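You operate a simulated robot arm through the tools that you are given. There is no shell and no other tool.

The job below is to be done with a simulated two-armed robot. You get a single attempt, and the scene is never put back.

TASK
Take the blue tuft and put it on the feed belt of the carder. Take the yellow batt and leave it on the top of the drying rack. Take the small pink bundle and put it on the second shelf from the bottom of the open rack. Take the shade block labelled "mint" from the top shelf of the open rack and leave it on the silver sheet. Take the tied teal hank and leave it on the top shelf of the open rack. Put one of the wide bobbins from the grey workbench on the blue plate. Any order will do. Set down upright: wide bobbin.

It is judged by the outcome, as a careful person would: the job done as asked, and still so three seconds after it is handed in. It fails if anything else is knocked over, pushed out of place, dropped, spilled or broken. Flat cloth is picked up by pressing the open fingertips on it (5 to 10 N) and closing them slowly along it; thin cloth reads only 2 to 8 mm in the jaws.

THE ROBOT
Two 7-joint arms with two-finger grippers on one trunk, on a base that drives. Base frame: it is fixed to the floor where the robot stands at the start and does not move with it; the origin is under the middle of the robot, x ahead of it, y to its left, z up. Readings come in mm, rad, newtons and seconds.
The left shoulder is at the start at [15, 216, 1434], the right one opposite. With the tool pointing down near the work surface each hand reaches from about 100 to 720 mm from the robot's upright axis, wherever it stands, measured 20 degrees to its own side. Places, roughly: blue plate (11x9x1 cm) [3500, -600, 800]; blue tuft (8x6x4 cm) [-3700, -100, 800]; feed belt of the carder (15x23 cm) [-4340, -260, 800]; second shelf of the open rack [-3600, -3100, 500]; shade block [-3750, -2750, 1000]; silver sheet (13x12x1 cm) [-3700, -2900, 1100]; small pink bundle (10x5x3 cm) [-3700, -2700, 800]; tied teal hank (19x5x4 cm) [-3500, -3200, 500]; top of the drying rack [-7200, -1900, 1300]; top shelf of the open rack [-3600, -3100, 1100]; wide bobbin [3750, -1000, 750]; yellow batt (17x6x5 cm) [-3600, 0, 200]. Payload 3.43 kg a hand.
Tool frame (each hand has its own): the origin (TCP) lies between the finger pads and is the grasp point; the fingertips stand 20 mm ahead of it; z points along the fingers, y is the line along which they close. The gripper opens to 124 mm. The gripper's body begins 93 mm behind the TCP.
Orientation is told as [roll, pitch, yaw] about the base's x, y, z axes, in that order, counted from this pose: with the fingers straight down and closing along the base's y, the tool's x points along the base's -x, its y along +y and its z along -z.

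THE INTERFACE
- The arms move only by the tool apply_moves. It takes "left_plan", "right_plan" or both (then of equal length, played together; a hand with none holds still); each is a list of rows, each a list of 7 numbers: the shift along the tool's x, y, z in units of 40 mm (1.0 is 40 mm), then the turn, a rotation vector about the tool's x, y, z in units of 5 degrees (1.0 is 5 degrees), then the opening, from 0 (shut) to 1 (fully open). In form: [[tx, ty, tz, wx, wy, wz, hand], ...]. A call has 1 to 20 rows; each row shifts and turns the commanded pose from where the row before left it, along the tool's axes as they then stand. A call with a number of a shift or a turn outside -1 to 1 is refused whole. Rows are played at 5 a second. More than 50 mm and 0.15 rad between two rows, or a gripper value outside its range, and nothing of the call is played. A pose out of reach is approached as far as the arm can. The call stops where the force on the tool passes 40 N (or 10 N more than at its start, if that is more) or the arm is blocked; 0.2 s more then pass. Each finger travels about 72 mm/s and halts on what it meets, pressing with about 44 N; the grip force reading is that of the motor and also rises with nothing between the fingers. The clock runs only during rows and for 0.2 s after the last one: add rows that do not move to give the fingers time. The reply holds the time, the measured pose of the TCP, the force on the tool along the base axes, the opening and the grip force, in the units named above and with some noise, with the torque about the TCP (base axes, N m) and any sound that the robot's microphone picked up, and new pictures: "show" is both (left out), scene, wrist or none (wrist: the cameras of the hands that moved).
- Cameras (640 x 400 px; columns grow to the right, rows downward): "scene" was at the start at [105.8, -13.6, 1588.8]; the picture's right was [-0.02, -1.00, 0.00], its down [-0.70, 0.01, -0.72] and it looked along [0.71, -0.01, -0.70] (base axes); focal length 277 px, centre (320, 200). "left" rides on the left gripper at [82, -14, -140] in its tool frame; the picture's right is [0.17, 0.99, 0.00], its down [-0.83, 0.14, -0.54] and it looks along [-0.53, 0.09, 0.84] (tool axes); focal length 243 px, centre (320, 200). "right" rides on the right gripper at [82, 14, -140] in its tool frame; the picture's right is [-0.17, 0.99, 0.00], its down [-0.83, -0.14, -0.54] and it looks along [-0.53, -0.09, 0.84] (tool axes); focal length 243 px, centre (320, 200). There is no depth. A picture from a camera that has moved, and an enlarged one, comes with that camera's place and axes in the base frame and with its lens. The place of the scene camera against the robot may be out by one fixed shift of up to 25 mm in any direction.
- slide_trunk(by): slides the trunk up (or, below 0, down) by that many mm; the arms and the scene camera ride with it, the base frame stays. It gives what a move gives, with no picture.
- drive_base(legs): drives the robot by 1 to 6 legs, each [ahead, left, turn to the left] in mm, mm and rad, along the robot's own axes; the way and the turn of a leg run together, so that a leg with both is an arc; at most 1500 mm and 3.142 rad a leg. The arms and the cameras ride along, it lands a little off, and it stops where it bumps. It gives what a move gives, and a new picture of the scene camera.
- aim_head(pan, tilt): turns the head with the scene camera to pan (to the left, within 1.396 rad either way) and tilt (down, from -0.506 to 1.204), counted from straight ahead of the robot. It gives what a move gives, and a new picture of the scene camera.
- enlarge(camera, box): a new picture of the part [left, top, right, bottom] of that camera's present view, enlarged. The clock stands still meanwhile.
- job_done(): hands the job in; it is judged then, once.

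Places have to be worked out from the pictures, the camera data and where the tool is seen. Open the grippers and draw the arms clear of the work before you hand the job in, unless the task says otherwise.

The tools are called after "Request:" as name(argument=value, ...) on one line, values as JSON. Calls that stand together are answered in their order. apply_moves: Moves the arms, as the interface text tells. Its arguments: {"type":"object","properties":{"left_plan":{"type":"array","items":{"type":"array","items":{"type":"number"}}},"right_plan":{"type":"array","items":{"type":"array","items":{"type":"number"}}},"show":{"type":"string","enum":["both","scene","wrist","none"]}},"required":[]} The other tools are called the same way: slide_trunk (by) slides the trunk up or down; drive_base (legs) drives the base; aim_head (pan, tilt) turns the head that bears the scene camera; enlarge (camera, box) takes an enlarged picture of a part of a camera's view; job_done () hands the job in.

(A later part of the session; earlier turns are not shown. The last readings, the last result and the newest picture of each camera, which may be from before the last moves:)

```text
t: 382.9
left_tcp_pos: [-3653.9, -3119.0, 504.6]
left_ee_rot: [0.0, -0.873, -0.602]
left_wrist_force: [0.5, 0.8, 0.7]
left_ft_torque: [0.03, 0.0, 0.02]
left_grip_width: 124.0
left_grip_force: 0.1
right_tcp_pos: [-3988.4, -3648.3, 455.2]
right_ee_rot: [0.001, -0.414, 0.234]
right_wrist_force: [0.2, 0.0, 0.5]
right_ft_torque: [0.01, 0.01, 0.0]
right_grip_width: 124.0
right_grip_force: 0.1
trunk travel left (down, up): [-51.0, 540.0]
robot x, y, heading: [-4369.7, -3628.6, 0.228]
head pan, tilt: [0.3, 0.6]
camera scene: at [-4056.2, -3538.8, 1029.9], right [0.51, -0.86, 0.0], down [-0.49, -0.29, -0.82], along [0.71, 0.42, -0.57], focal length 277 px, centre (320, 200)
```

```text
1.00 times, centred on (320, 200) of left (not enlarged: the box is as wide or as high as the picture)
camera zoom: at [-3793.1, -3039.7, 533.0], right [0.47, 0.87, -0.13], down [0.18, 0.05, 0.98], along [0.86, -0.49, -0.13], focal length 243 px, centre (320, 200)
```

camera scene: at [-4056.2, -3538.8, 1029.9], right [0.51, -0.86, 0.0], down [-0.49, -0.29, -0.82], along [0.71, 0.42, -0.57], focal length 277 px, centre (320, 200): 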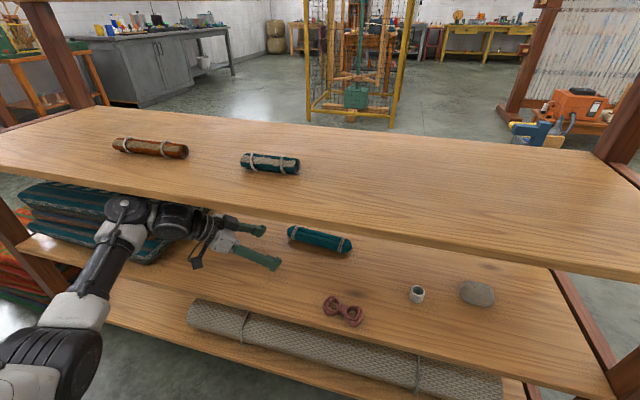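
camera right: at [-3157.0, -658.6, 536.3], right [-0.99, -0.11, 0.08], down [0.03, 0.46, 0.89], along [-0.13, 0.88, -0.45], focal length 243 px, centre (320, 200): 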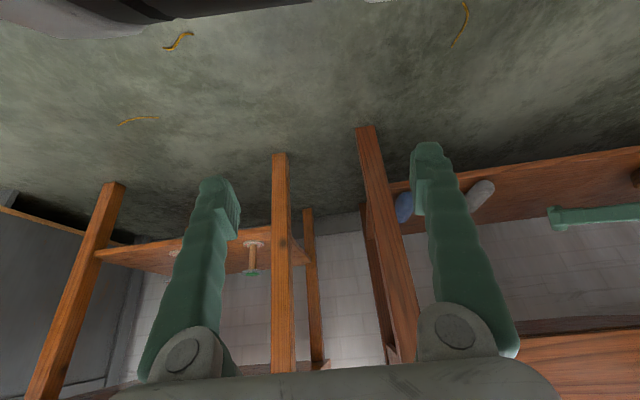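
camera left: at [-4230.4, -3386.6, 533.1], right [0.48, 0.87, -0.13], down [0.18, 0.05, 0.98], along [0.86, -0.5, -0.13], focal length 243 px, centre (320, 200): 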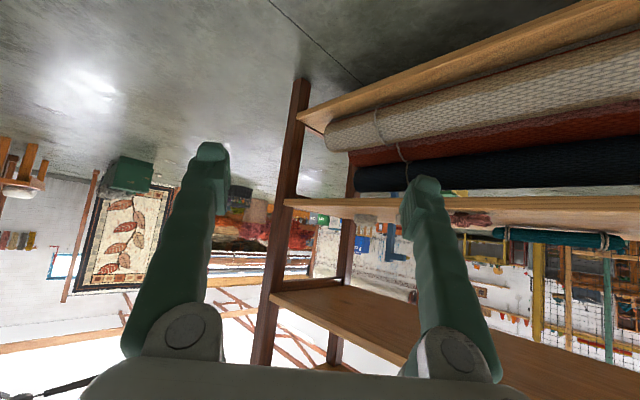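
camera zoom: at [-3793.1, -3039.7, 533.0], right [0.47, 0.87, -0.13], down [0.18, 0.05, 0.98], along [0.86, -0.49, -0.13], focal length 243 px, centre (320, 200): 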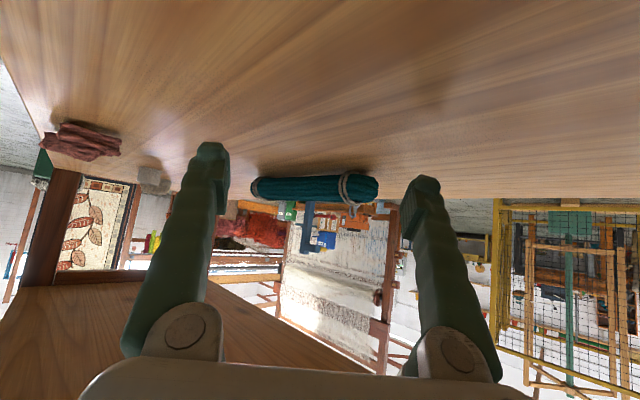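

Triangulated, the hank runs from [-3549,-3112] to [-3518,-3312] at z≈477. I'll move the hand closer along its axis and turn it 15° further right so it meets the hank's left end more nearly end-on.

Request:
apply_moves(left_plan=[[-0.44, 0.19, 0.53, 0, 0, 0, 1], [-0.44, 0.19, 0.53, 0, 0, 0, 1], [0, 0, 0, 0.7662, 0, 0.6426, 1], [0, 0, 0, 0.7662, 0, 0.6426, 1], [0, 0, 0, 0.7662, 0, 0.6426, 1]], show="both")

```text
t: 384.1
left_tcp_pos: [-3607.3, -3136.6, 484.2]
left_ee_rot: [-0.044, -0.866, -0.829]
left_wrist_force: [1.0, -0.8, -0.3]
left_ft_torque: [0.04, 0.02, 0.04]
left_grip_width: 123.9
left_grip_force: 0.0
right_tcp_pos: [-3987.7, -3645.8, 455.6]
right_ee_rot: [-0.003, -0.411, 0.236]
right_wrist_force: [0.7, 0.0, -0.6]
right_ft_torque: [-0.03, 0.03, 0.01]
right_grip_width: 124.1
right_grip_force: 0.2
trunk travel left (down, up): [-51.0, 540.0]
robot x, y, heading: [-4372.5, -3628.0, 0.236]
head pan, tilt: [0.3, 0.6]
camera scene: at [-4054.0, -3533.6, 1028.1], right [0.51, -0.86, 0.0], down [-0.49, -0.29, -0.82], along [0.71, 0.42, -0.57], focal length 277 px, centre (320, 200)
camera left: at [-3721.8, -3023.9, 513.3], right [0.68, 0.72, -0.15], down [0.21, 0.01, 0.98], along [0.71, -0.69, -0.14], focal length 243 px, centre (320, 200)
```

scene: 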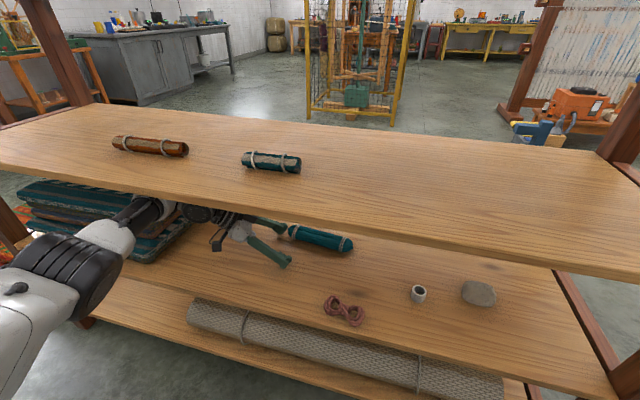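
left: 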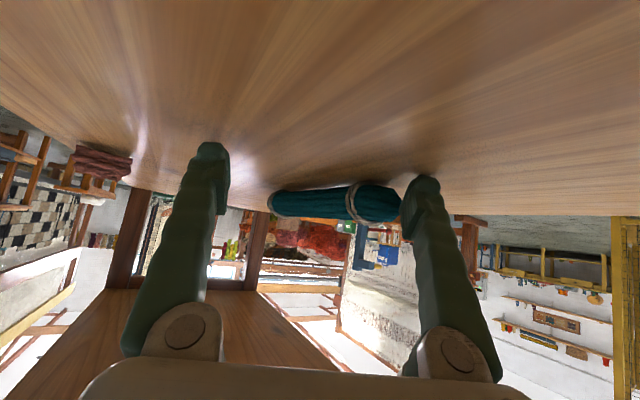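

The pose dropped 20 mm below the command and the elbow has shifted up; something may be touching. I'll look closely before doing anything else.

Request:
enlarge(camera="scene", box=[0, 150, 320, 350])

Request:
aim_head(pan=0.7, tilt=0.7)

```text
2.00 times, centred on (160, 250) of scene
camera zoom: at [-4054.0, -3533.6, 1028.1], right [0.51, -0.86, 0.0], down [-0.49, -0.29, -0.82], along [0.71, 0.42, -0.57], focal length 555 px, centre (640, 100)
```

zoom: 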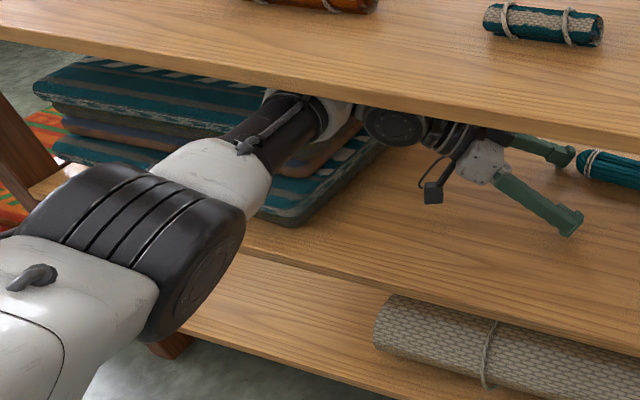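

```text
t: 384.9
left_tcp_pos: [-3607.2, -3135.0, 483.8]
left_ee_rot: [-0.046, -0.865, -0.823]
left_wrist_force: [0.2, 0.8, 0.7]
left_ft_torque: [-0.01, 0.01, -0.01]
left_grip_width: 123.9
left_grip_force: 0.1
right_tcp_pos: [-3987.3, -3646.3, 454.8]
right_ee_rot: [-0.004, -0.411, 0.235]
right_wrist_force: [0.8, 0.1, 0.1]
right_ft_torque: [-0.01, 0.01, 0.01]
right_grip_width: 124.1
right_grip_force: 0.0
trunk travel left (down, up): [-51.0, 540.0]
robot x, y, heading: [-4376.2, -3629.0, 0.233]
head pan, tilt: [0.7, 0.7]
camera scene: at [-4078.9, -3510.2, 1019.7], right [0.8, -0.6, 0.0], down [-0.39, -0.52, -0.76], along [0.45, 0.61, -0.65], focal length 277 px, centre (320, 200)
```

scene: 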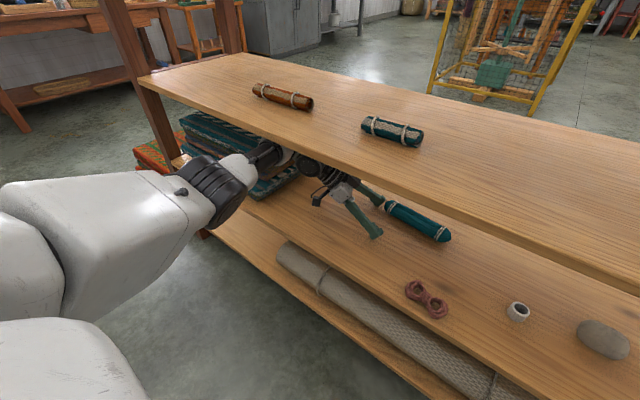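

The forearm, with the elbow raised by the extra turn, touches the underside of the third shelf's edge. I'll undo that 15° turn, which should bring the elbow back down.

Request:
apply_moves(left_plan=[[0, 0, 0, -0.7662, 0, -0.6426, 1], [0, 0, 0, -0.7662, 0, -0.6426, 1], [0, 0, 0, -0.7662, 0, -0.6426, 1], [0, 0, 0, 0, 0, 0, 1]], show="both")

```text
t: 385.9
left_tcp_pos: [-3599.1, -3132.5, 490.2]
left_ee_rot: [-0.028, -0.865, -0.576]
left_wrist_force: [-0.5, 0.0, -0.5]
left_ft_torque: [0.02, -0.02, 0.04]
left_grip_width: 123.7
left_grip_force: 0.0
right_tcp_pos: [-3985.0, -3644.9, 453.1]
right_ee_rot: [-0.004, -0.405, 0.235]
right_wrist_force: [0.2, -0.6, -0.6]
right_ft_torque: [0.0, 0.03, -0.02]
right_grip_width: 124.2
right_grip_force: 0.1
trunk travel left (down, up): [-51.0, 540.0]
robot x, y, heading: [-4373.0, -3627.7, 0.233]
head pan, tilt: [0.7, 0.7]
camera scene: at [-4075.0, -3508.8, 1018.4], right [0.8, -0.6, 0.0], down [-0.39, -0.52, -0.76], along [0.45, 0.61, -0.65], focal length 277 px, centre (320, 200)
camera left: at [-3738.6, -3054.9, 519.6], right [0.47, 0.87, -0.15], down [0.19, 0.06, 0.98], along [0.86, -0.48, -0.14], focal length 243 px, centre (320, 200)
```

scene: 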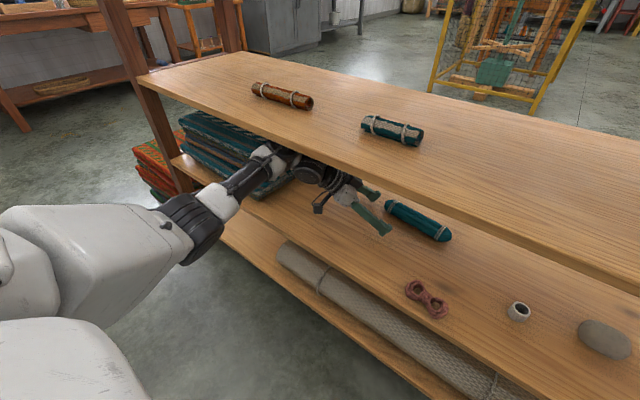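
left: 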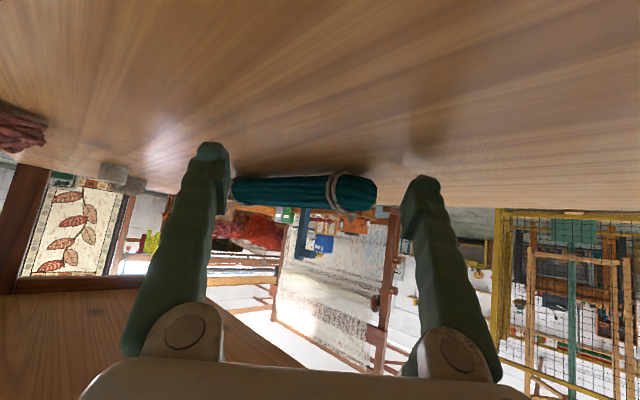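

The elbow is lower again, but the hand is still 14 mm below its command. I'll zoom in on the wrist and shelf edge.

Request:
enlarge(camera="scene", box=[160, 110, 400, 260])

Request:
enlarge(camera="right", box=[0, 0, 640, 400])

```text
2.67 times, centred on (280, 185) of scene
camera zoom: at [-4075.0, -3508.8, 1018.4], right [0.8, -0.6, 0.0], down [-0.39, -0.52, -0.76], along [0.45, 0.61, -0.65], focal length 740 px, centre (427, 240)
```

zoom: 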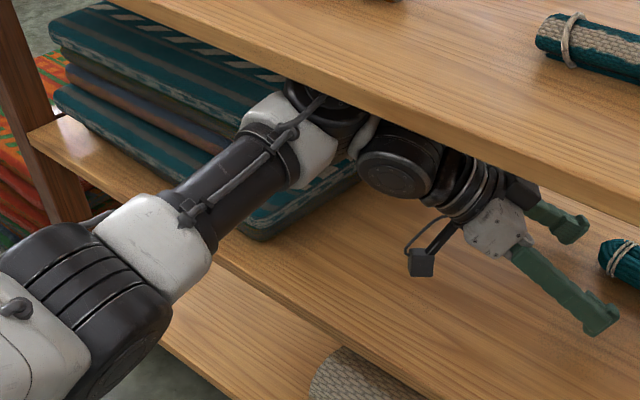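

```text
1.00 times, centred on (320, 200) of right (not enlarged: the box is as wide or as high as the picture)
camera zoom: at [-4116.1, -3662.6, 550.8], right [-0.08, 0.99, 0.06], down [0.57, -0.01, 0.82], along [0.82, 0.1, -0.56], focal length 243 px, centre (320, 200)
```

zoom: 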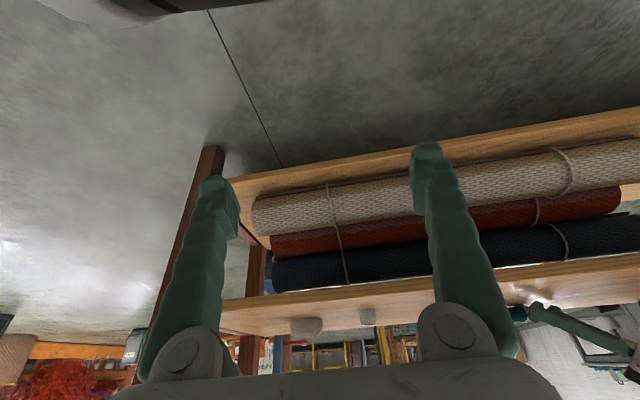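

The wrist knob is pressing up against the underside of shelf 3. I'll tilt the tool 8° flatter, which lowers the wrist by about 30 mm.

Request:
apply_moves(left_plan=[[0, 0, 0, 0, -0.8, 0, 1], [0, 0, 0, 0, -0.8, 0, 1], [0.15, 0, 0.11, 0, 0, 0, 1], [0, 0, 0, 0, 0, 0, 1]], show="both")

```text
t: 386.9
left_tcp_pos: [-3598.2, -3137.3, 499.5]
left_ee_rot: [0.001, -1.018, -0.604]
left_wrist_force: [-0.4, 0.0, -1.3]
left_ft_torque: [0.01, 0.01, 0.0]
left_grip_width: 124.2
left_grip_force: 0.1
right_tcp_pos: [-3988.3, -3647.8, 455.9]
right_ee_rot: [0.003, -0.414, 0.233]
right_wrist_force: [-1.0, -0.6, 0.2]
right_ft_torque: [-0.02, 0.0, -0.02]
right_grip_width: 123.8
right_grip_force: 0.1
trunk travel left (down, up): [-51.0, 540.0]
robot x, y, heading: [-4372.2, -3626.9, 0.234]
head pan, tilt: [0.7, 0.7]
camera scene: at [-4081.9, -3515.4, 1021.4], right [0.8, -0.6, 0.0], down [-0.38, -0.52, -0.76], along [0.46, 0.61, -0.64], focal length 277 px, centre (320, 200)
camera left: at [-3740.0, -3057.0, 503.7], right [0.49, 0.86, -0.14], down [0.06, 0.13, 0.99], along [0.87, -0.49, 0.01], focal length 243 px, centre (320, 200)
```

scene: 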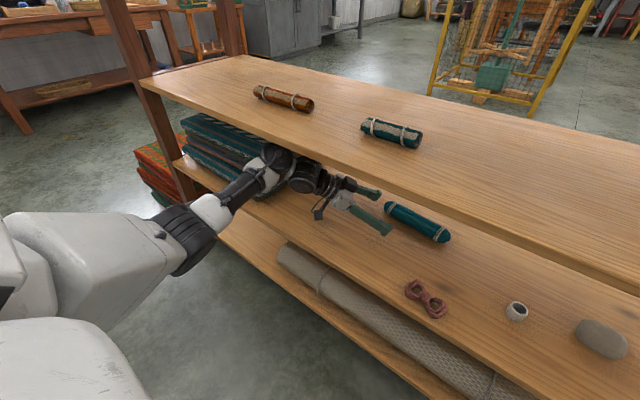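
left: 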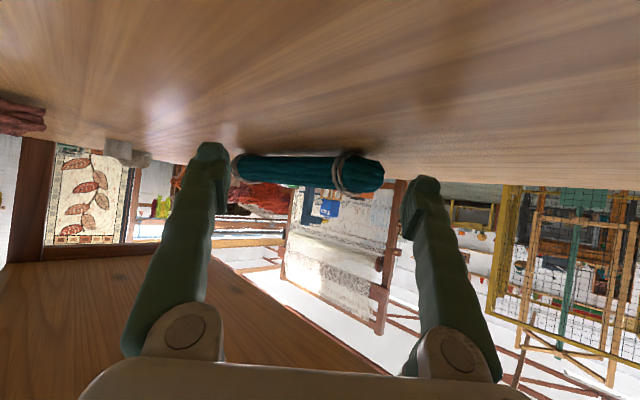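

The pose now matches the command, with the wrist clear of the shelf. I'll shift 22 mm left, then advance 48 mm and lower 9 mm so the fingers straddle the hank's left end.

Request:
apply_moves(left_plan=[[0, 0.55, 0, 0, 0, 0, 1], [-0.22, 0, 0.57, 0, 0, 0, 1], [-0.22, 0, 0.57, 0, 0, 0, 1], [0, 0, 0, 0, 0, 0, 1]], show="both")

```text
t: 387.9
left_tcp_pos: [-3547.5, -3146.2, 488.4]
left_ee_rot: [0.002, -1.015, -0.603]
left_wrist_force: [0.0, 0.2, -0.1]
left_ft_torque: [0.02, -0.01, 0.02]
left_grip_width: 123.8
left_grip_force: 0.1
right_tcp_pos: [-3988.7, -3647.9, 456.5]
right_ee_rot: [0.001, -0.414, 0.235]
right_wrist_force: [0.5, 0.0, 0.8]
right_ft_torque: [-0.05, 0.03, -0.02]
right_grip_width: 124.0
right_grip_force: 0.1
trunk travel left (down, up): [-51.0, 540.0]
robot x, y, heading: [-4375.3, -3626.7, 0.229]
head pan, tilt: [0.7, 0.7]
camera scene: at [-4082.0, -3515.5, 1021.4], right [0.8, -0.6, 0.0], down [-0.38, -0.52, -0.76], along [0.46, 0.61, -0.64], focal length 277 px, centre (320, 200)
camera left: at [-3688.6, -3066.7, 494.1], right [0.49, 0.86, -0.14], down [0.06, 0.13, 0.99], along [0.87, -0.49, 0.01], focal length 243 px, centre (320, 200)
```

scene: 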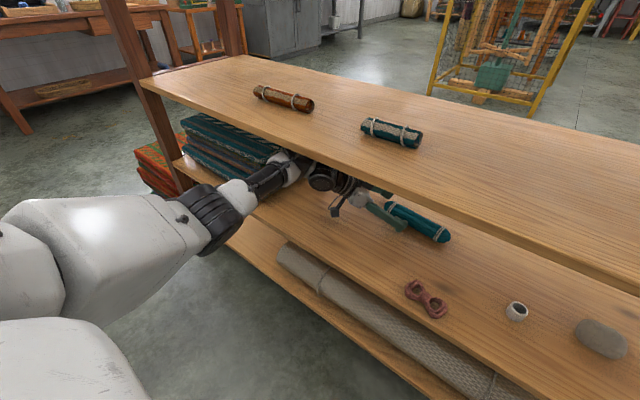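
left: 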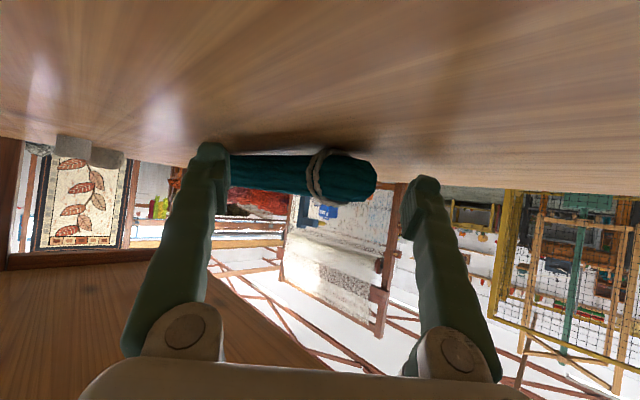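

The hank's end is still about 45 mm beyond the TCP. I'll advance 50 mm along the tool and shift 10 mm right so both fingers will meet it evenly.

Request:
apply_moves(left_plan=[[-0.22, -0.083, 0.354, 0, 0, 0, 1], [-0.22, -0.083, 0.354, 0, 0, 0, 1], [-0.22, -0.083, 0.354, 0, 0, 0, 1], [0, 0, 0, 0, 0, 0, 1]], show="both")

```text
t: 388.9
left_tcp_pos: [-3511.5, -3184.1, 488.4]
left_ee_rot: [-0.002, -1.014, -0.603]
left_wrist_force: [0.1, -0.3, 0.1]
left_ft_torque: [0.03, 0.0, -0.03]
left_grip_width: 124.0
left_grip_force: 0.1
right_tcp_pos: [-3987.9, -3648.4, 457.2]
right_ee_rot: [0.003, -0.413, 0.233]
right_wrist_force: [-0.1, -0.2, -0.8]
right_ft_torque: [-0.01, -0.01, -0.01]
right_grip_width: 124.2
right_grip_force: 0.1
trunk travel left (down, up): [-51.0, 540.0]
robot x, y, heading: [-4371.6, -3629.4, 0.232]
head pan, tilt: [0.7, 0.7]
camera scene: at [-4082.0, -3515.5, 1021.4], right [0.8, -0.6, 0.0], down [-0.38, -0.52, -0.76], along [0.46, 0.61, -0.64], focal length 277 px, centre (320, 200)
camera left: at [-3652.9, -3103.5, 493.6], right [0.49, 0.86, -0.14], down [0.06, 0.13, 0.99], along [0.87, -0.49, 0.01], focal length 243 px, centre (320, 200)
```

scene: 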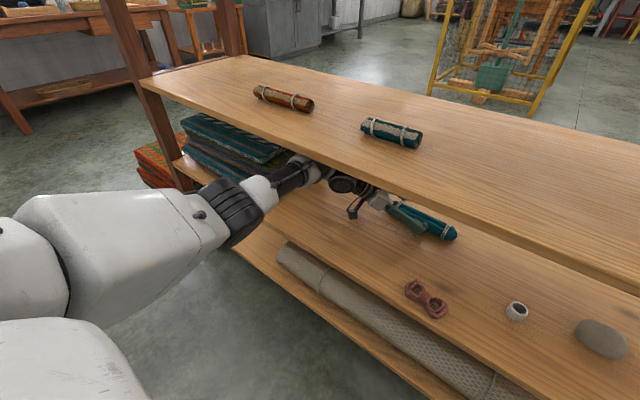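
left: 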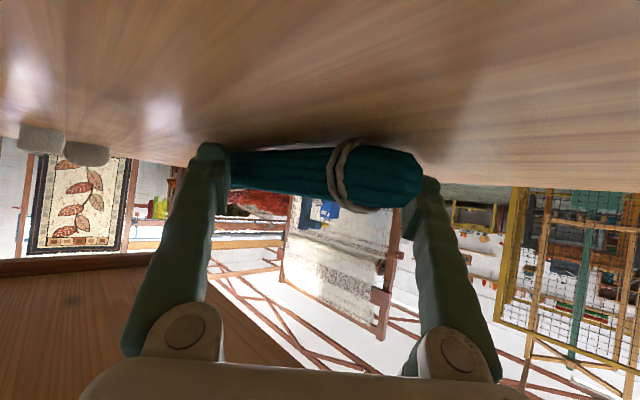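

The end now lies beside the TCP but a bit toward the left finger. I'll shift 10 mm left to centre it, then begin closing slowly.

Request:
apply_moves(left_plan=[[0, 0.25, 0, 0, 0, 0, 1], [0, 0, 0, 0, 0, 0, 0.85], [0, 0, 0, 0, 0, 0, 0.72], [0, 0, 0, 0, 0, 0, 0.64]], show="wrist")

```text
t: 389.9
left_tcp_pos: [-3506.1, -3174.5, 488.2]
left_ee_rot: [0.001, -1.013, -0.601]
left_wrist_force: [-0.6, 0.1, -0.9]
left_ft_torque: [0.0, -0.01, 0.01]
left_grip_width: 79.5
left_grip_force: 0.1
right_tcp_pos: [-3988.7, -3648.8, 456.9]
right_ee_rot: [0.001, -0.414, 0.233]
right_wrist_force: [-0.9, 0.2, -0.3]
right_ft_torque: [0.02, 0.03, 0.01]
right_grip_width: 123.8
right_grip_force: 0.1
trunk travel left (down, up): [-51.0, 540.0]
robot x, y, heading: [-4367.9, -3627.5, 0.23]
head pan, tilt: [0.7, 0.7]
camera left: at [-3647.2, -3094.9, 493.2], right [0.49, 0.86, -0.14], down [0.06, 0.13, 0.99], along [0.87, -0.49, 0.01], focal length 243 px, centre (320, 200)
```

left: 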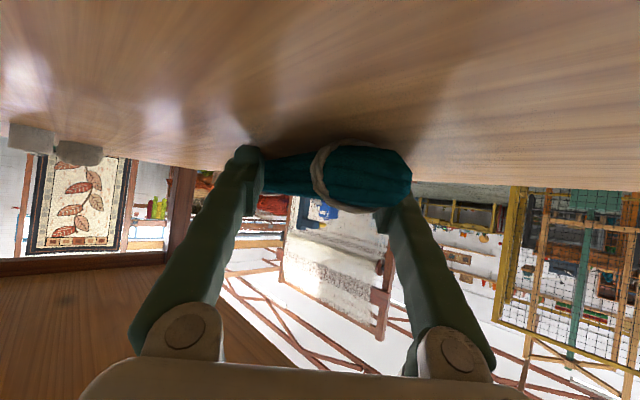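

Both fingers are about to meet the hank. I'll keep closing gently.

Request:
apply_moves(left_plan=[[0, 0, 0, 0, 0, 0, 0.58], [0, 0, 0, 0, 0, 0, 0.53], [0, 0, 0, 0, 0, 0, 0.48], [0, 0, 0, 0, 0, 0, 0.43], [0, 0, 0, 0, 0, 0, 0.38]], show="both")

```text
t: 391.1
left_tcp_pos: [-3505.4, -3174.7, 488.5]
left_ee_rot: [-0.001, -1.013, -0.602]
left_wrist_force: [0.5, 0.2, 1.3]
left_ft_torque: [0.0, -0.01, -0.04]
left_grip_width: 49.5
left_grip_force: 43.8
right_tcp_pos: [-3987.7, -3646.9, 455.5]
right_ee_rot: [0.001, -0.415, 0.235]
right_wrist_force: [-0.1, 0.3, 0.4]
right_ft_torque: [0.01, 0.0, 0.0]
right_grip_width: 124.0
right_grip_force: 0.1
trunk travel left (down, up): [-51.0, 540.0]
robot x, y, heading: [-4369.1, -3625.6, 0.235]
head pan, tilt: [0.7, 0.7]
camera scene: at [-4082.0, -3515.6, 1021.4], right [0.8, -0.6, 0.0], down [-0.38, -0.52, -0.76], along [0.46, 0.61, -0.64], focal length 277 px, centre (320, 200)
camera left: at [-3646.9, -3095.0, 493.8], right [0.49, 0.86, -0.14], down [0.06, 0.13, 0.99], along [0.87, -0.49, 0.01], focal length 243 px, centre (320, 200)
```

scene: 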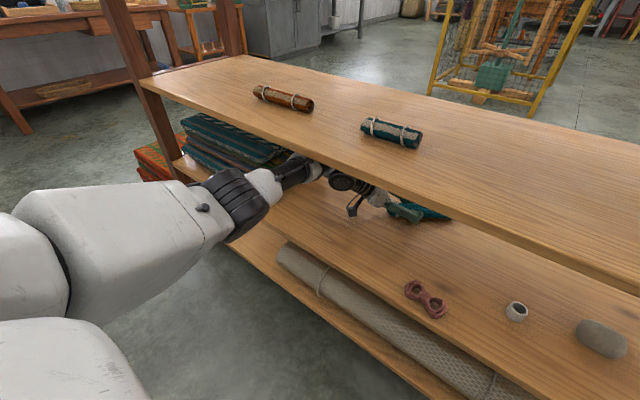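
left: 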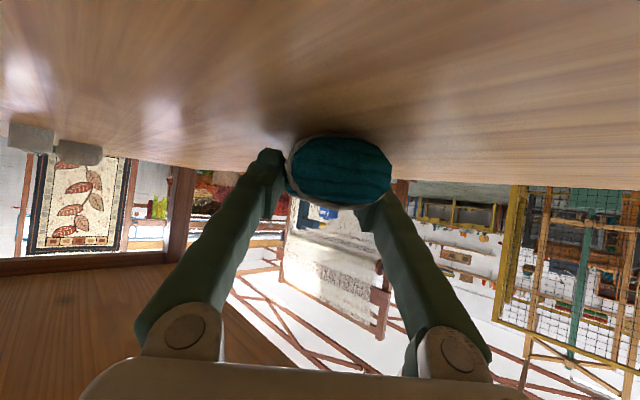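

The hank swung neatly into line with the fingers and is gripped at 49.5 mm. I'll lift it while tilting the tool 10° flatter so the wrist stays below shelf 3 and the hank's far end rises clear of the pink bundle.

Request:
apply_moves(left_plan=[[-0.2, 0, -0.12, 0, 0, 0, 0.3], [-0.26, 0, -0.16, 0, -1, 0, 0.3], [-0.27, 0, -0.14, 0, -1, 0, 0.3], [0, 0, 0, 0, 0, 0, 0.3]], show="both")

```text
t: 392.1
left_tcp_pos: [-3504.9, -3173.7, 521.7]
left_ee_rot: [0.001, -1.188, -0.603]
left_wrist_force: [-1.1, 0.7, -0.5]
left_ft_torque: [0.01, 0.01, 0.0]
left_grip_width: 48.7
left_grip_force: 44.0
right_tcp_pos: [-3988.7, -3648.7, 455.7]
right_ee_rot: [0.002, -0.413, 0.234]
right_wrist_force: [-0.3, 0.4, -0.1]
right_ft_torque: [0.01, 0.0, -0.01]
right_grip_width: 123.7
right_grip_force: 0.0
trunk travel left (down, up): [-51.0, 540.0]
robot x, y, heading: [-4372.4, -3628.4, 0.234]
head pan, tilt: [0.7, 0.7]
camera scene: at [-4081.9, -3515.5, 1021.4], right [0.8, -0.6, 0.0], down [-0.38, -0.52, -0.76], along [0.46, 0.61, -0.64], focal length 277 px, centre (320, 200)
camera left: at [-3645.7, -3095.6, 499.0], right [0.51, 0.85, -0.15], down [-0.08, 0.22, 0.97], along [0.86, -0.48, 0.18], focal length 243 px, centre (320, 200)
```

scene: 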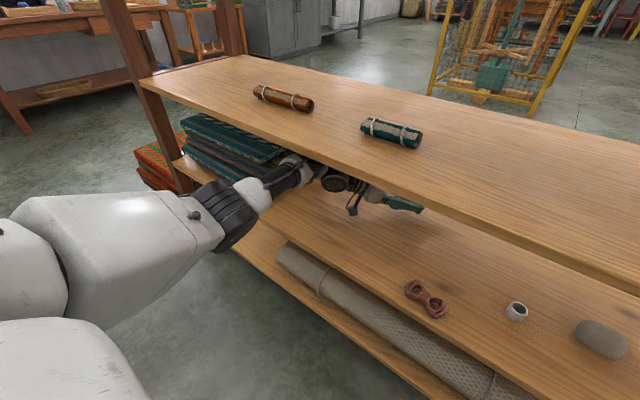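
left: 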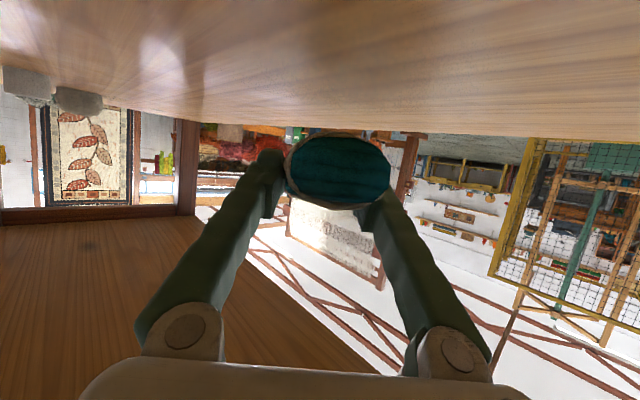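

The hank is held well above the shelf and the pink bundle. I'll drive straight back 520 mm out of the rack.

Request:
drive_base(legs=[[-520, 0, 0]])

Request:
aim_head(pan=0.3, tilt=0.6)

```text
t: 395.8
left_tcp_pos: [-4012.5, -3297.1, 522.6]
left_ee_rot: [0.002, -1.189, -0.607]
left_wrist_force: [-0.2, -0.2, -0.1]
left_ft_torque: [0.01, 0.02, 0.0]
left_grip_width: 48.5
left_grip_force: 44.3
right_tcp_pos: [-4496.7, -3768.4, 456.5]
right_ee_rot: [0.003, -0.413, 0.23]
right_wrist_force: [0.8, 0.2, 0.7]
right_ft_torque: [0.02, -0.01, -0.02]
right_grip_width: 124.0
right_grip_force: 0.1
trunk travel left (down, up): [-51.0, 540.0]
robot x, y, heading: [-4881.8, -3745.3, 0.231]
head pan, tilt: [0.7, 0.7]
camera scene: at [-4589.7, -3635.8, 1021.4], right [0.8, -0.6, 0.0], down [-0.39, -0.52, -0.77], along [0.46, 0.61, -0.64], focal length 277 px, centre (320, 200)
```

scene: 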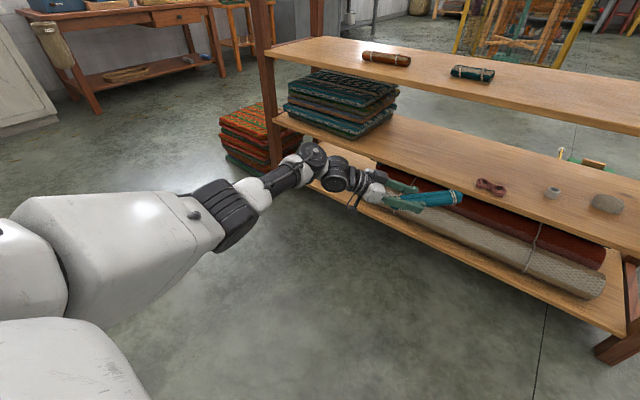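

```text
t: 396.7
left_tcp_pos: [-4011.7, -3296.8, 522.7]
left_ee_rot: [0.002, -1.19, -0.608]
left_wrist_force: [-0.1, -0.6, -1.2]
left_ft_torque: [0.01, 0.0, -0.01]
left_grip_width: 48.2
left_grip_force: 43.6
right_tcp_pos: [-4495.9, -3768.9, 456.1]
right_ee_rot: [0.002, -0.411, 0.227]
right_wrist_force: [-0.6, 1.2, -0.1]
right_ft_torque: [0.02, -0.03, -0.01]
right_grip_width: 123.8
right_grip_force: 0.0
trunk travel left (down, up): [-51.0, 540.0]
robot x, y, heading: [-4876.7, -3747.4, 0.228]
head pan, tilt: [0.3, 0.6]
camera scene: at [-4564.2, -3659.1, 1030.0], right [0.5, -0.86, 0.0], down [-0.49, -0.29, -0.82], along [0.71, 0.42, -0.57], focal length 277 px, centre (320, 200)
```

scene: 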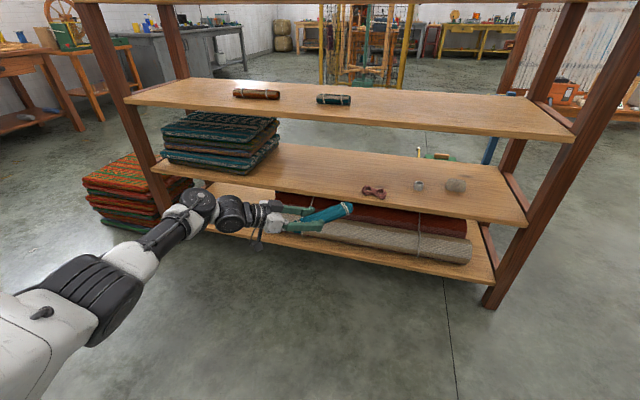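

The hank is out and all else on the shelves is undisturbed. I'll back off 150 mm more and raise the trunk fully in steps.

Request:
drive_base(legs=[[-150, 0, 0]])

Request:
slide_trunk(by=270)

Request:
slide_trunk(by=265)

Request:
aim_head(pan=0.2, tilt=0.5)

```text
t: 398.2
left_tcp_pos: [-4157.9, -3330.5, 523.1]
left_ee_rot: [0.001, -1.189, -0.606]
left_wrist_force: [-0.9, 0.1, 0.1]
left_ft_torque: [-0.04, 0.04, 0.05]
left_grip_width: 48.6
left_grip_force: 44.3
right_tcp_pos: [-4643.8, -3803.3, 455.8]
right_ee_rot: [0.001, -0.415, 0.229]
right_wrist_force: [-0.6, -1.2, 0.6]
right_ft_torque: [0.01, -0.03, 0.0]
right_grip_width: 124.0
right_grip_force: 0.0
trunk travel left (down, up): [-51.0, 540.0]
robot x, y, heading: [-5025.3, -3782.8, 0.231]
head pan, tilt: [0.3, 0.6]
camera scene: at [-4710.5, -3693.0, 1030.2], right [0.5, -0.86, 0.0], down [-0.49, -0.28, -0.83], along [0.71, 0.42, -0.56], focal length 277 px, centre (320, 200)
```

scene: 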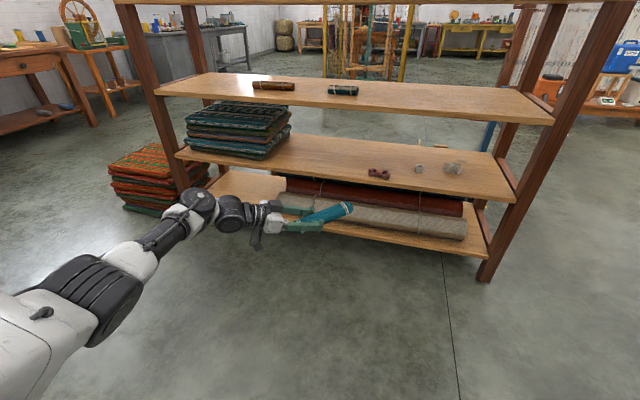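

```text
t: 401.0
left_tcp_pos: [-4152.3, -3329.2, 872.2]
left_ee_rot: [0.222, -1.245, -0.814]
left_wrist_force: [0.2, -0.1, -1.0]
left_ft_torque: [0.07, 0.06, 0.01]
left_grip_width: 48.7
left_grip_force: 44.6
right_tcp_pos: [-4642.3, -3802.0, 725.4]
right_ee_rot: [0.003, -0.414, 0.23]
right_wrist_force: [-0.1, -0.1, -0.7]
right_ft_torque: [0.03, 0.01, 0.0]
right_grip_width: 123.8
right_grip_force: 0.2
trunk travel left (down, up): [-321.0, 270.0]
robot x, y, heading: [-5025.7, -3782.5, 0.23]
head pan, tilt: [0.3, 0.6]
```

```text
t: 403.7
left_tcp_pos: [-4191.6, -3338.1, 1537.3]
left_ee_rot: [1.555, -1.186, -2.085]
left_wrist_force: [0.2, -0.9, -0.4]
left_ft_torque: [0.0, -0.03, -0.03]
left_grip_width: 48.7
left_grip_force: 43.5
right_tcp_pos: [-4642.4, -3802.8, 989.7]
right_ee_rot: [0.001, -0.413, 0.229]
right_wrist_force: [0.1, -0.3, -0.8]
right_ft_torque: [-0.01, -0.01, 0.03]
right_grip_width: 123.6
right_grip_force: 0.1
trunk travel left (down, up): [-586.0, 5.0]
robot x, y, heading: [-5025.4, -3785.2, 0.226]
head pan, tilt: [0.3, 0.6]
```

```text
t: 404.4
left_tcp_pos: [-4191.9, -3338.4, 1539.7]
left_ee_rot: [1.558, -1.185, -2.091]
left_wrist_force: [0.7, 0.1, -0.2]
left_ft_torque: [0.01, 0.03, -0.01]
left_grip_width: 48.4
left_grip_force: 44.7
right_tcp_pos: [-4642.1, -3802.1, 992.2]
right_ee_rot: [0.002, -0.414, 0.23]
right_wrist_force: [0.4, -0.2, 0.5]
right_ft_torque: [0.02, -0.01, -0.02]
right_grip_width: 124.1
right_grip_force: 0.1
trunk travel left (down, up): [-586.0, 5.0]
robot x, y, heading: [-5024.1, -3777.8, 0.229]
head pan, tilt: [0.201, 0.499]
camera scene: at [-4929.8, -3752.1, 1619.9], right [0.42, -0.91, 0.0], down [-0.44, -0.2, -0.88], along [0.8, 0.37, -0.48], focal length 277 px, centre (320, 200)
```

scene: 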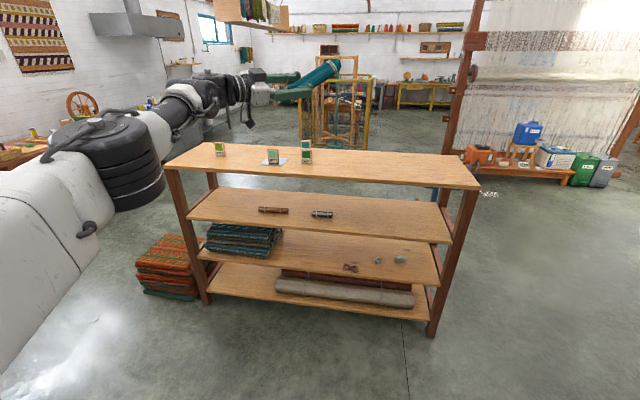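

The trunk's rise carried the left hand up to z 1540 with a rolled orientation, but the hank is still firmly held and nothing is near. I'll first turn the tool back to a level hank (58° tilt) in place, in small steps.

Request:
apply_moves(left_plan=[[0, 0, 0, 0.1775, 0.776, -0.531, 0.3], [0, 0, 0, 0.1775, 0.776, -0.531, 0.3], [0, 0, 0, 0.1775, 0.776, -0.531, 0.3], [0, 0, 0, 0.1775, 0.776, -0.531, 0.3]], show="scene")

```text
t: 405.4
left_tcp_pos: [-4205.5, -3346.7, 1536.7]
left_ee_rot: [0.605, -1.225, -1.143]
left_wrist_force: [0.4, -0.2, -0.8]
left_ft_torque: [0.01, 0.03, 0.05]
left_grip_width: 48.8
left_grip_force: 44.6
left hand out of reach, approached as far as the arm can: row 2, 3, 4
right_tcp_pos: [-4641.8, -3803.6, 991.8]
right_ee_rot: [0.001, -0.416, 0.231]
right_wrist_force: [-0.6, 0.5, -0.1]
right_ft_torque: [0.0, 0.01, -0.02]
right_grip_width: 123.9
right_grip_force: 0.0
trunk travel left (down, up): [-586.0, 5.0]
robot x, y, heading: [-5022.9, -3781.5, 0.225]
head pan, tilt: [0.201, 0.499]
camera scene: at [-4930.3, -3753.7, 1620.1], right [0.42, -0.91, 0.0], down [-0.44, -0.2, -0.88], along [0.8, 0.37, -0.48], focal length 277 px, centre (320, 200)
```

scene: 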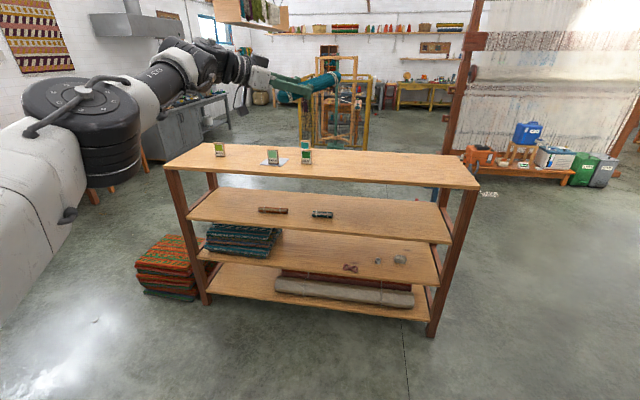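

The arm was nearly fully stretched out. I'll pull the hand 200 mm back and 200 mm down in free space before finishing the rotation.

Request:
apply_moves(left_plan=[[0.63, -0.558, -0.271, 0, 0, 0, 0.3], [0.63, -0.558, -0.271, 0, 0, 0, 0.3], [0.63, -0.558, -0.271, 0, 0, 0, 0.3], [0.63, -0.558, -0.271, 0, 0, 0, 0.3], [0.63, -0.558, -0.271, 0, 0, 0, 0.3], [0.63, -0.558, -0.271, 0, 0, 0, 0.3], [0.63, -0.558, -0.271, 0, 0, 0, 0.3], [0.63, -0.558, -0.271, 0, 0, 0, 0.3]], show="scene")

```text
t: 407.2
left_tcp_pos: [-4402.0, -3389.8, 1335.6]
left_ee_rot: [0.611, -1.228, -1.152]
left_wrist_force: [0.3, 0.2, -0.3]
left_ft_torque: [0.03, 0.03, 0.0]
left_grip_width: 48.3
left_grip_force: 44.5
right_tcp_pos: [-4643.8, -3802.3, 992.0]
right_ee_rot: [0.001, -0.416, 0.229]
right_wrist_force: [0.1, 0.3, 0.8]
right_ft_torque: [-0.01, -0.01, -0.03]
right_grip_width: 123.8
right_grip_force: 0.0
trunk travel left (down, up): [-586.0, 5.0]
robot x, y, heading: [-5028.1, -3781.9, 0.223]
head pan, tilt: [0.201, 0.499]
camera scene: at [-4931.2, -3752.0, 1620.0], right [0.42, -0.91, 0.0], down [-0.43, -0.2, -0.88], along [0.8, 0.37, -0.48], focal length 277 px, centre (320, 200)
```

scene: 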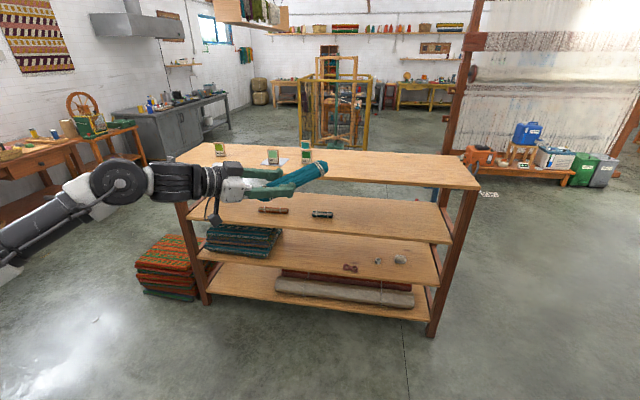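

Good. Now I'll finish levelling the hank with the remaining 19° rotation.

Request:
apply_moves(left_plan=[[0, 0, 0, 0.186, 0.773, -0.528, 0.3], [0, 0, 0, 0.186, 0.773, -0.528, 0.3], [0, 0, 0, 0.186, 0.773, -0.528, 0.3], [0, 0, 0, 0.186, 0.773, -0.528, 0.3]], show="both")

```text
t: 408.2
left_tcp_pos: [-4399.7, -3390.6, 1335.3]
left_ee_rot: [-0.003, -1.012, -0.549]
left_wrist_force: [-0.1, 0.1, -0.7]
left_ft_torque: [0.01, 0.02, -0.03]
left_grip_width: 48.6
left_grip_force: 43.7
right_tcp_pos: [-4642.7, -3801.9, 992.8]
right_ee_rot: [0.002, -0.414, 0.231]
right_wrist_force: [0.9, 0.0, 0.1]
right_ft_torque: [-0.01, -0.03, 0.02]
right_grip_width: 124.0
right_grip_force: 0.0
trunk travel left (down, up): [-586.0, 5.0]
robot x, y, heading: [-5024.7, -3778.7, 0.227]
head pan, tilt: [0.201, 0.499]
camera scene: at [-4929.4, -3752.9, 1620.0], right [0.42, -0.91, 0.0], down [-0.44, -0.2, -0.88], along [0.8, 0.37, -0.48], focal length 277 px, centre (320, 200)
camera left: at [-4545.5, -3318.0, 1340.6], right [0.44, 0.89, -0.14], down [0.06, 0.13, 0.99], along [0.9, -0.45, 0.0], focal length 243 px, centre (320, 200)
```

scene: 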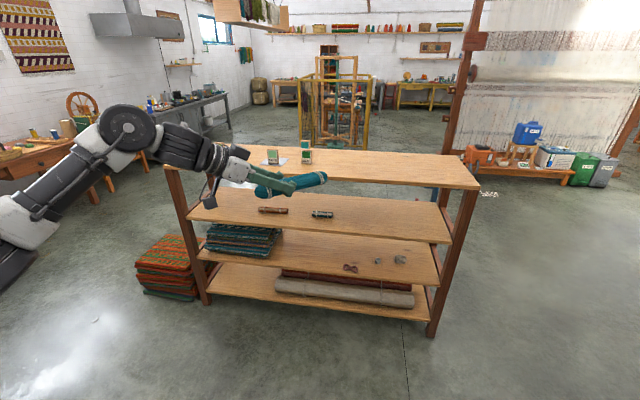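
left: 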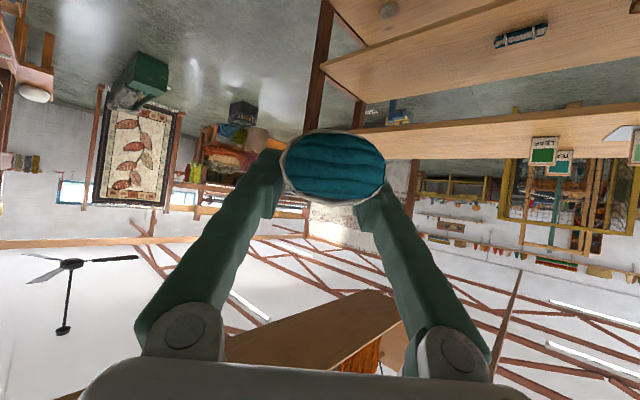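

The hank is level again. I'll lower the hand to z≈1190, then strafe 190 mm right and drive ahead over the free right part of the top shelf.

Request:
apply_moves(left_plan=[[0.615, 0, 0.384, 0, 0, 0, 0.3], [0.615, 0, 0.384, 0, 0, 0, 0.3], [0.615, 0, 0.384, 0, 0, 0, 0.3], [0.615, 0, 0.384, 0, 0, 0, 0.3], [0.615, 0, 0.384, 0, 0, 0, 0.3]], show="none")

Request:
drive_base(legs=[[0, -190, 0], [450, 0, 0.006]])

Request:
enlarge(camera="left", box=[0, 0, 640, 400])

```text
t: 409.4
left_tcp_pos: [-4399.5, -3390.5, 1191.1]
left_ee_rot: [0.0, -1.015, -0.55]
left_wrist_force: [0.1, -0.3, 0.1]
left_ft_torque: [0.0, 0.04, 0.02]
left_grip_width: 48.5
left_grip_force: 43.6
right_tcp_pos: [-4641.3, -3801.6, 991.3]
right_ee_rot: [0.002, -0.412, 0.231]
right_wrist_force: [0.3, 0.7, 0.7]
right_ft_torque: [0.02, -0.01, 0.0]
right_grip_width: 124.0
right_grip_force: 0.1
trunk travel left (down, up): [-586.0, 5.0]
robot x, y, heading: [-5022.8, -3781.8, 0.229]
head pan, tilt: [0.201, 0.499]
```

```text
t: 415.4
left_tcp_pos: [-3919.9, -3465.9, 1192.9]
left_ee_rot: [0.001, -1.016, -0.544]
left_wrist_force: [0.0, 0.6, -0.5]
left_ft_torque: [0.03, 0.01, 0.0]
left_grip_width: 48.5
left_grip_force: 44.0
right_tcp_pos: [-4157.1, -3878.7, 992.2]
right_ee_rot: [0.002, -0.415, 0.239]
right_wrist_force: [0.4, 0.6, 0.5]
right_ft_torque: [0.03, 0.0, -0.01]
right_grip_width: 124.1
right_grip_force: 0.0
trunk travel left (down, up): [-586.0, 5.0]
robot x, y, heading: [-4542.1, -3864.8, 0.233]
head pan, tilt: [0.201, 0.499]
camera scene: at [-4446.5, -3831.1, 1620.0], right [0.42, -0.91, 0.0], down [-0.43, -0.2, -0.88], along [0.8, 0.37, -0.48], focal length 277 px, centre (320, 200)
```

scene: 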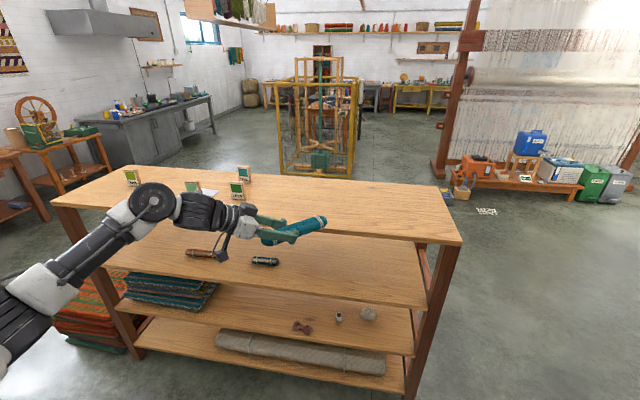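

```text
1.00 times, centred on (320, 200) of left (not enlarged: the box is as wide or as high as the picture)
camera zoom: at [-4064.6, -3393.9, 1196.4], right [0.44, 0.89, -0.14], down [0.06, 0.13, 0.99], along [0.9, -0.44, 0.01], focal length 243 px, centre (320, 200)
```

zoom: 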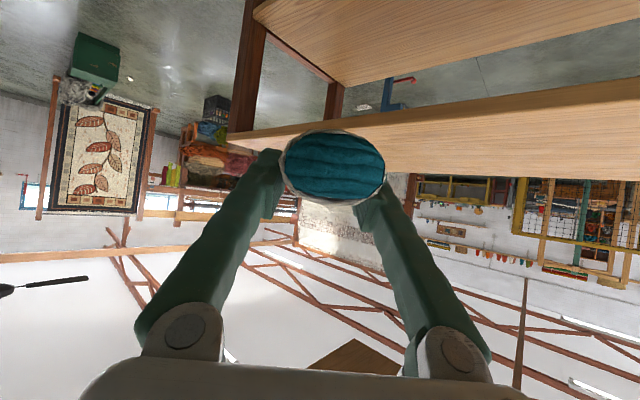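

The hank is level and well above the shelf height. I'll drive the last 250 mm ahead.

Request:
drive_base(legs=[[250, 0, 0]])

Request:
enlarge(camera="left", box=[0, 0, 640, 400])

```text
t: 417.5
left_tcp_pos: [-3677.8, -3408.4, 1191.4]
left_ee_rot: [0.002, -1.014, -0.544]
left_wrist_force: [0.9, -0.5, 0.4]
left_ft_torque: [0.01, 0.04, -0.01]
left_grip_width: 48.6
left_grip_force: 44.1
right_tcp_pos: [-3916.5, -3821.8, 992.6]
right_ee_rot: [0.001, -0.414, 0.237]
right_wrist_force: [0.6, 0.3, -0.7]
right_ft_torque: [0.0, 0.0, -0.01]
right_grip_width: 124.0
right_grip_force: 0.1
trunk travel left (down, up): [-586.0, 5.0]
robot x, y, heading: [-4300.9, -3805.2, 0.237]
head pan, tilt: [0.201, 0.499]
camera scene: at [-4206.1, -3773.2, 1620.1], right [0.42, -0.91, 0.0], down [-0.43, -0.2, -0.88], along [0.8, 0.37, -0.48], focal length 277 px, centre (320, 200)
```

scene: 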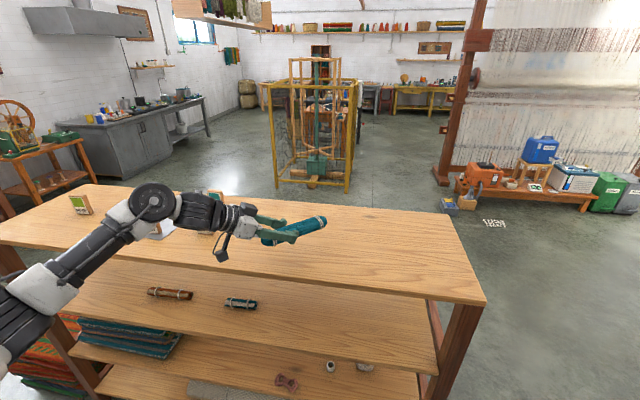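

```text
1.00 times, centred on (320, 200) of left (not enlarged: the box is as wide or as high as the picture)
camera zoom: at [-3824.1, -3335.8, 1196.6], right [0.44, 0.89, -0.14], down [0.05, 0.13, 0.99], along [0.9, -0.44, 0.01], focal length 243 px, centre (320, 200)
```

zoom: 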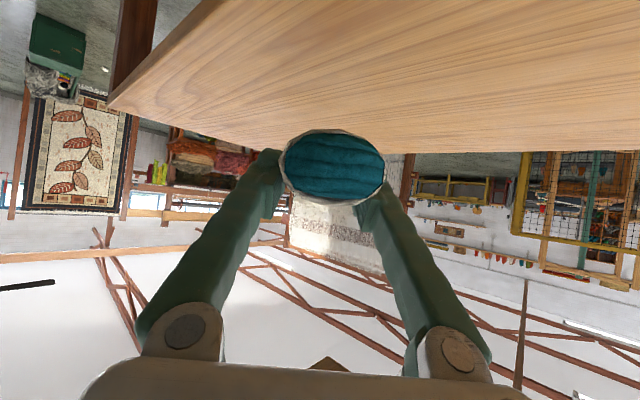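

The spot is clear. I'll lower 60 mm, then step down to contact.

Request:
apply_moves(left_plan=[[0.64, 0, 0.4, 0, 0, 0, 0.3], [0.5, 0, 0.31, 0, 0, 0, 0.3], [0.13, 0, 0.08, 0, 0, 0, 0.3], [0, 0, 0, 0, 0, 0, 0.3]], show="wrist")

Request:
apply_moves(left_plan=[[0.064, 0, 0.04, 0, 0, 0, 0.3], [0, 0, 0, 0, 0, 0, 0.3]], show="none")

```text
t: 418.5
left_tcp_pos: [-3675.7, -3407.4, 1130.9]
left_ee_rot: [-0.001, -1.017, -0.544]
left_wrist_force: [-0.1, -0.5, -0.8]
left_ft_torque: [0.03, 0.05, 0.03]
left_grip_width: 48.5
left_grip_force: 44.2
right_tcp_pos: [-3917.3, -3820.7, 991.4]
right_ee_rot: [0.003, -0.413, 0.238]
right_wrist_force: [0.1, 0.6, 0.0]
right_ft_torque: [0.02, 0.0, -0.03]
right_grip_width: 124.0
right_grip_force: 0.1
trunk travel left (down, up): [-586.0, 5.0]
robot x, y, heading: [-4297.5, -3801.8, 0.238]
head pan, tilt: [0.201, 0.499]
camera left: at [-3822.9, -3335.7, 1136.0], right [0.44, 0.89, -0.14], down [0.05, 0.13, 0.99], along [0.9, -0.44, 0.01], focal length 243 px, centre (320, 200)
```

left: 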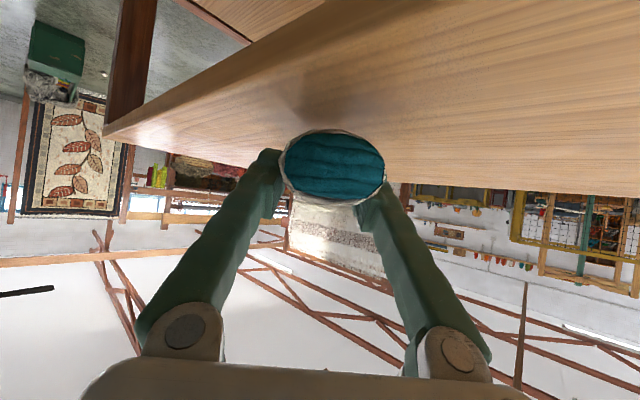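

```text
t: 419.1
left_tcp_pos: [-3677.3, -3407.9, 1128.1]
left_ee_rot: [0.001, -1.015, -0.546]
left_wrist_force: [-0.5, -1.0, -0.8]
left_ft_torque: [0.0, 0.04, 0.01]
left_grip_width: 48.4
left_grip_force: 43.5
right_tcp_pos: [-3916.7, -3820.7, 990.6]
right_ee_rot: [0.001, -0.414, 0.238]
right_wrist_force: [0.7, 0.4, -0.6]
right_ft_torque: [0.03, -0.01, 0.0]
right_grip_width: 123.9
right_grip_force: 0.1
trunk travel left (down, up): [-586.0, 5.0]
robot x, y, heading: [-4302.3, -3801.0, 0.239]
head pan, tilt: [0.201, 0.499]
```

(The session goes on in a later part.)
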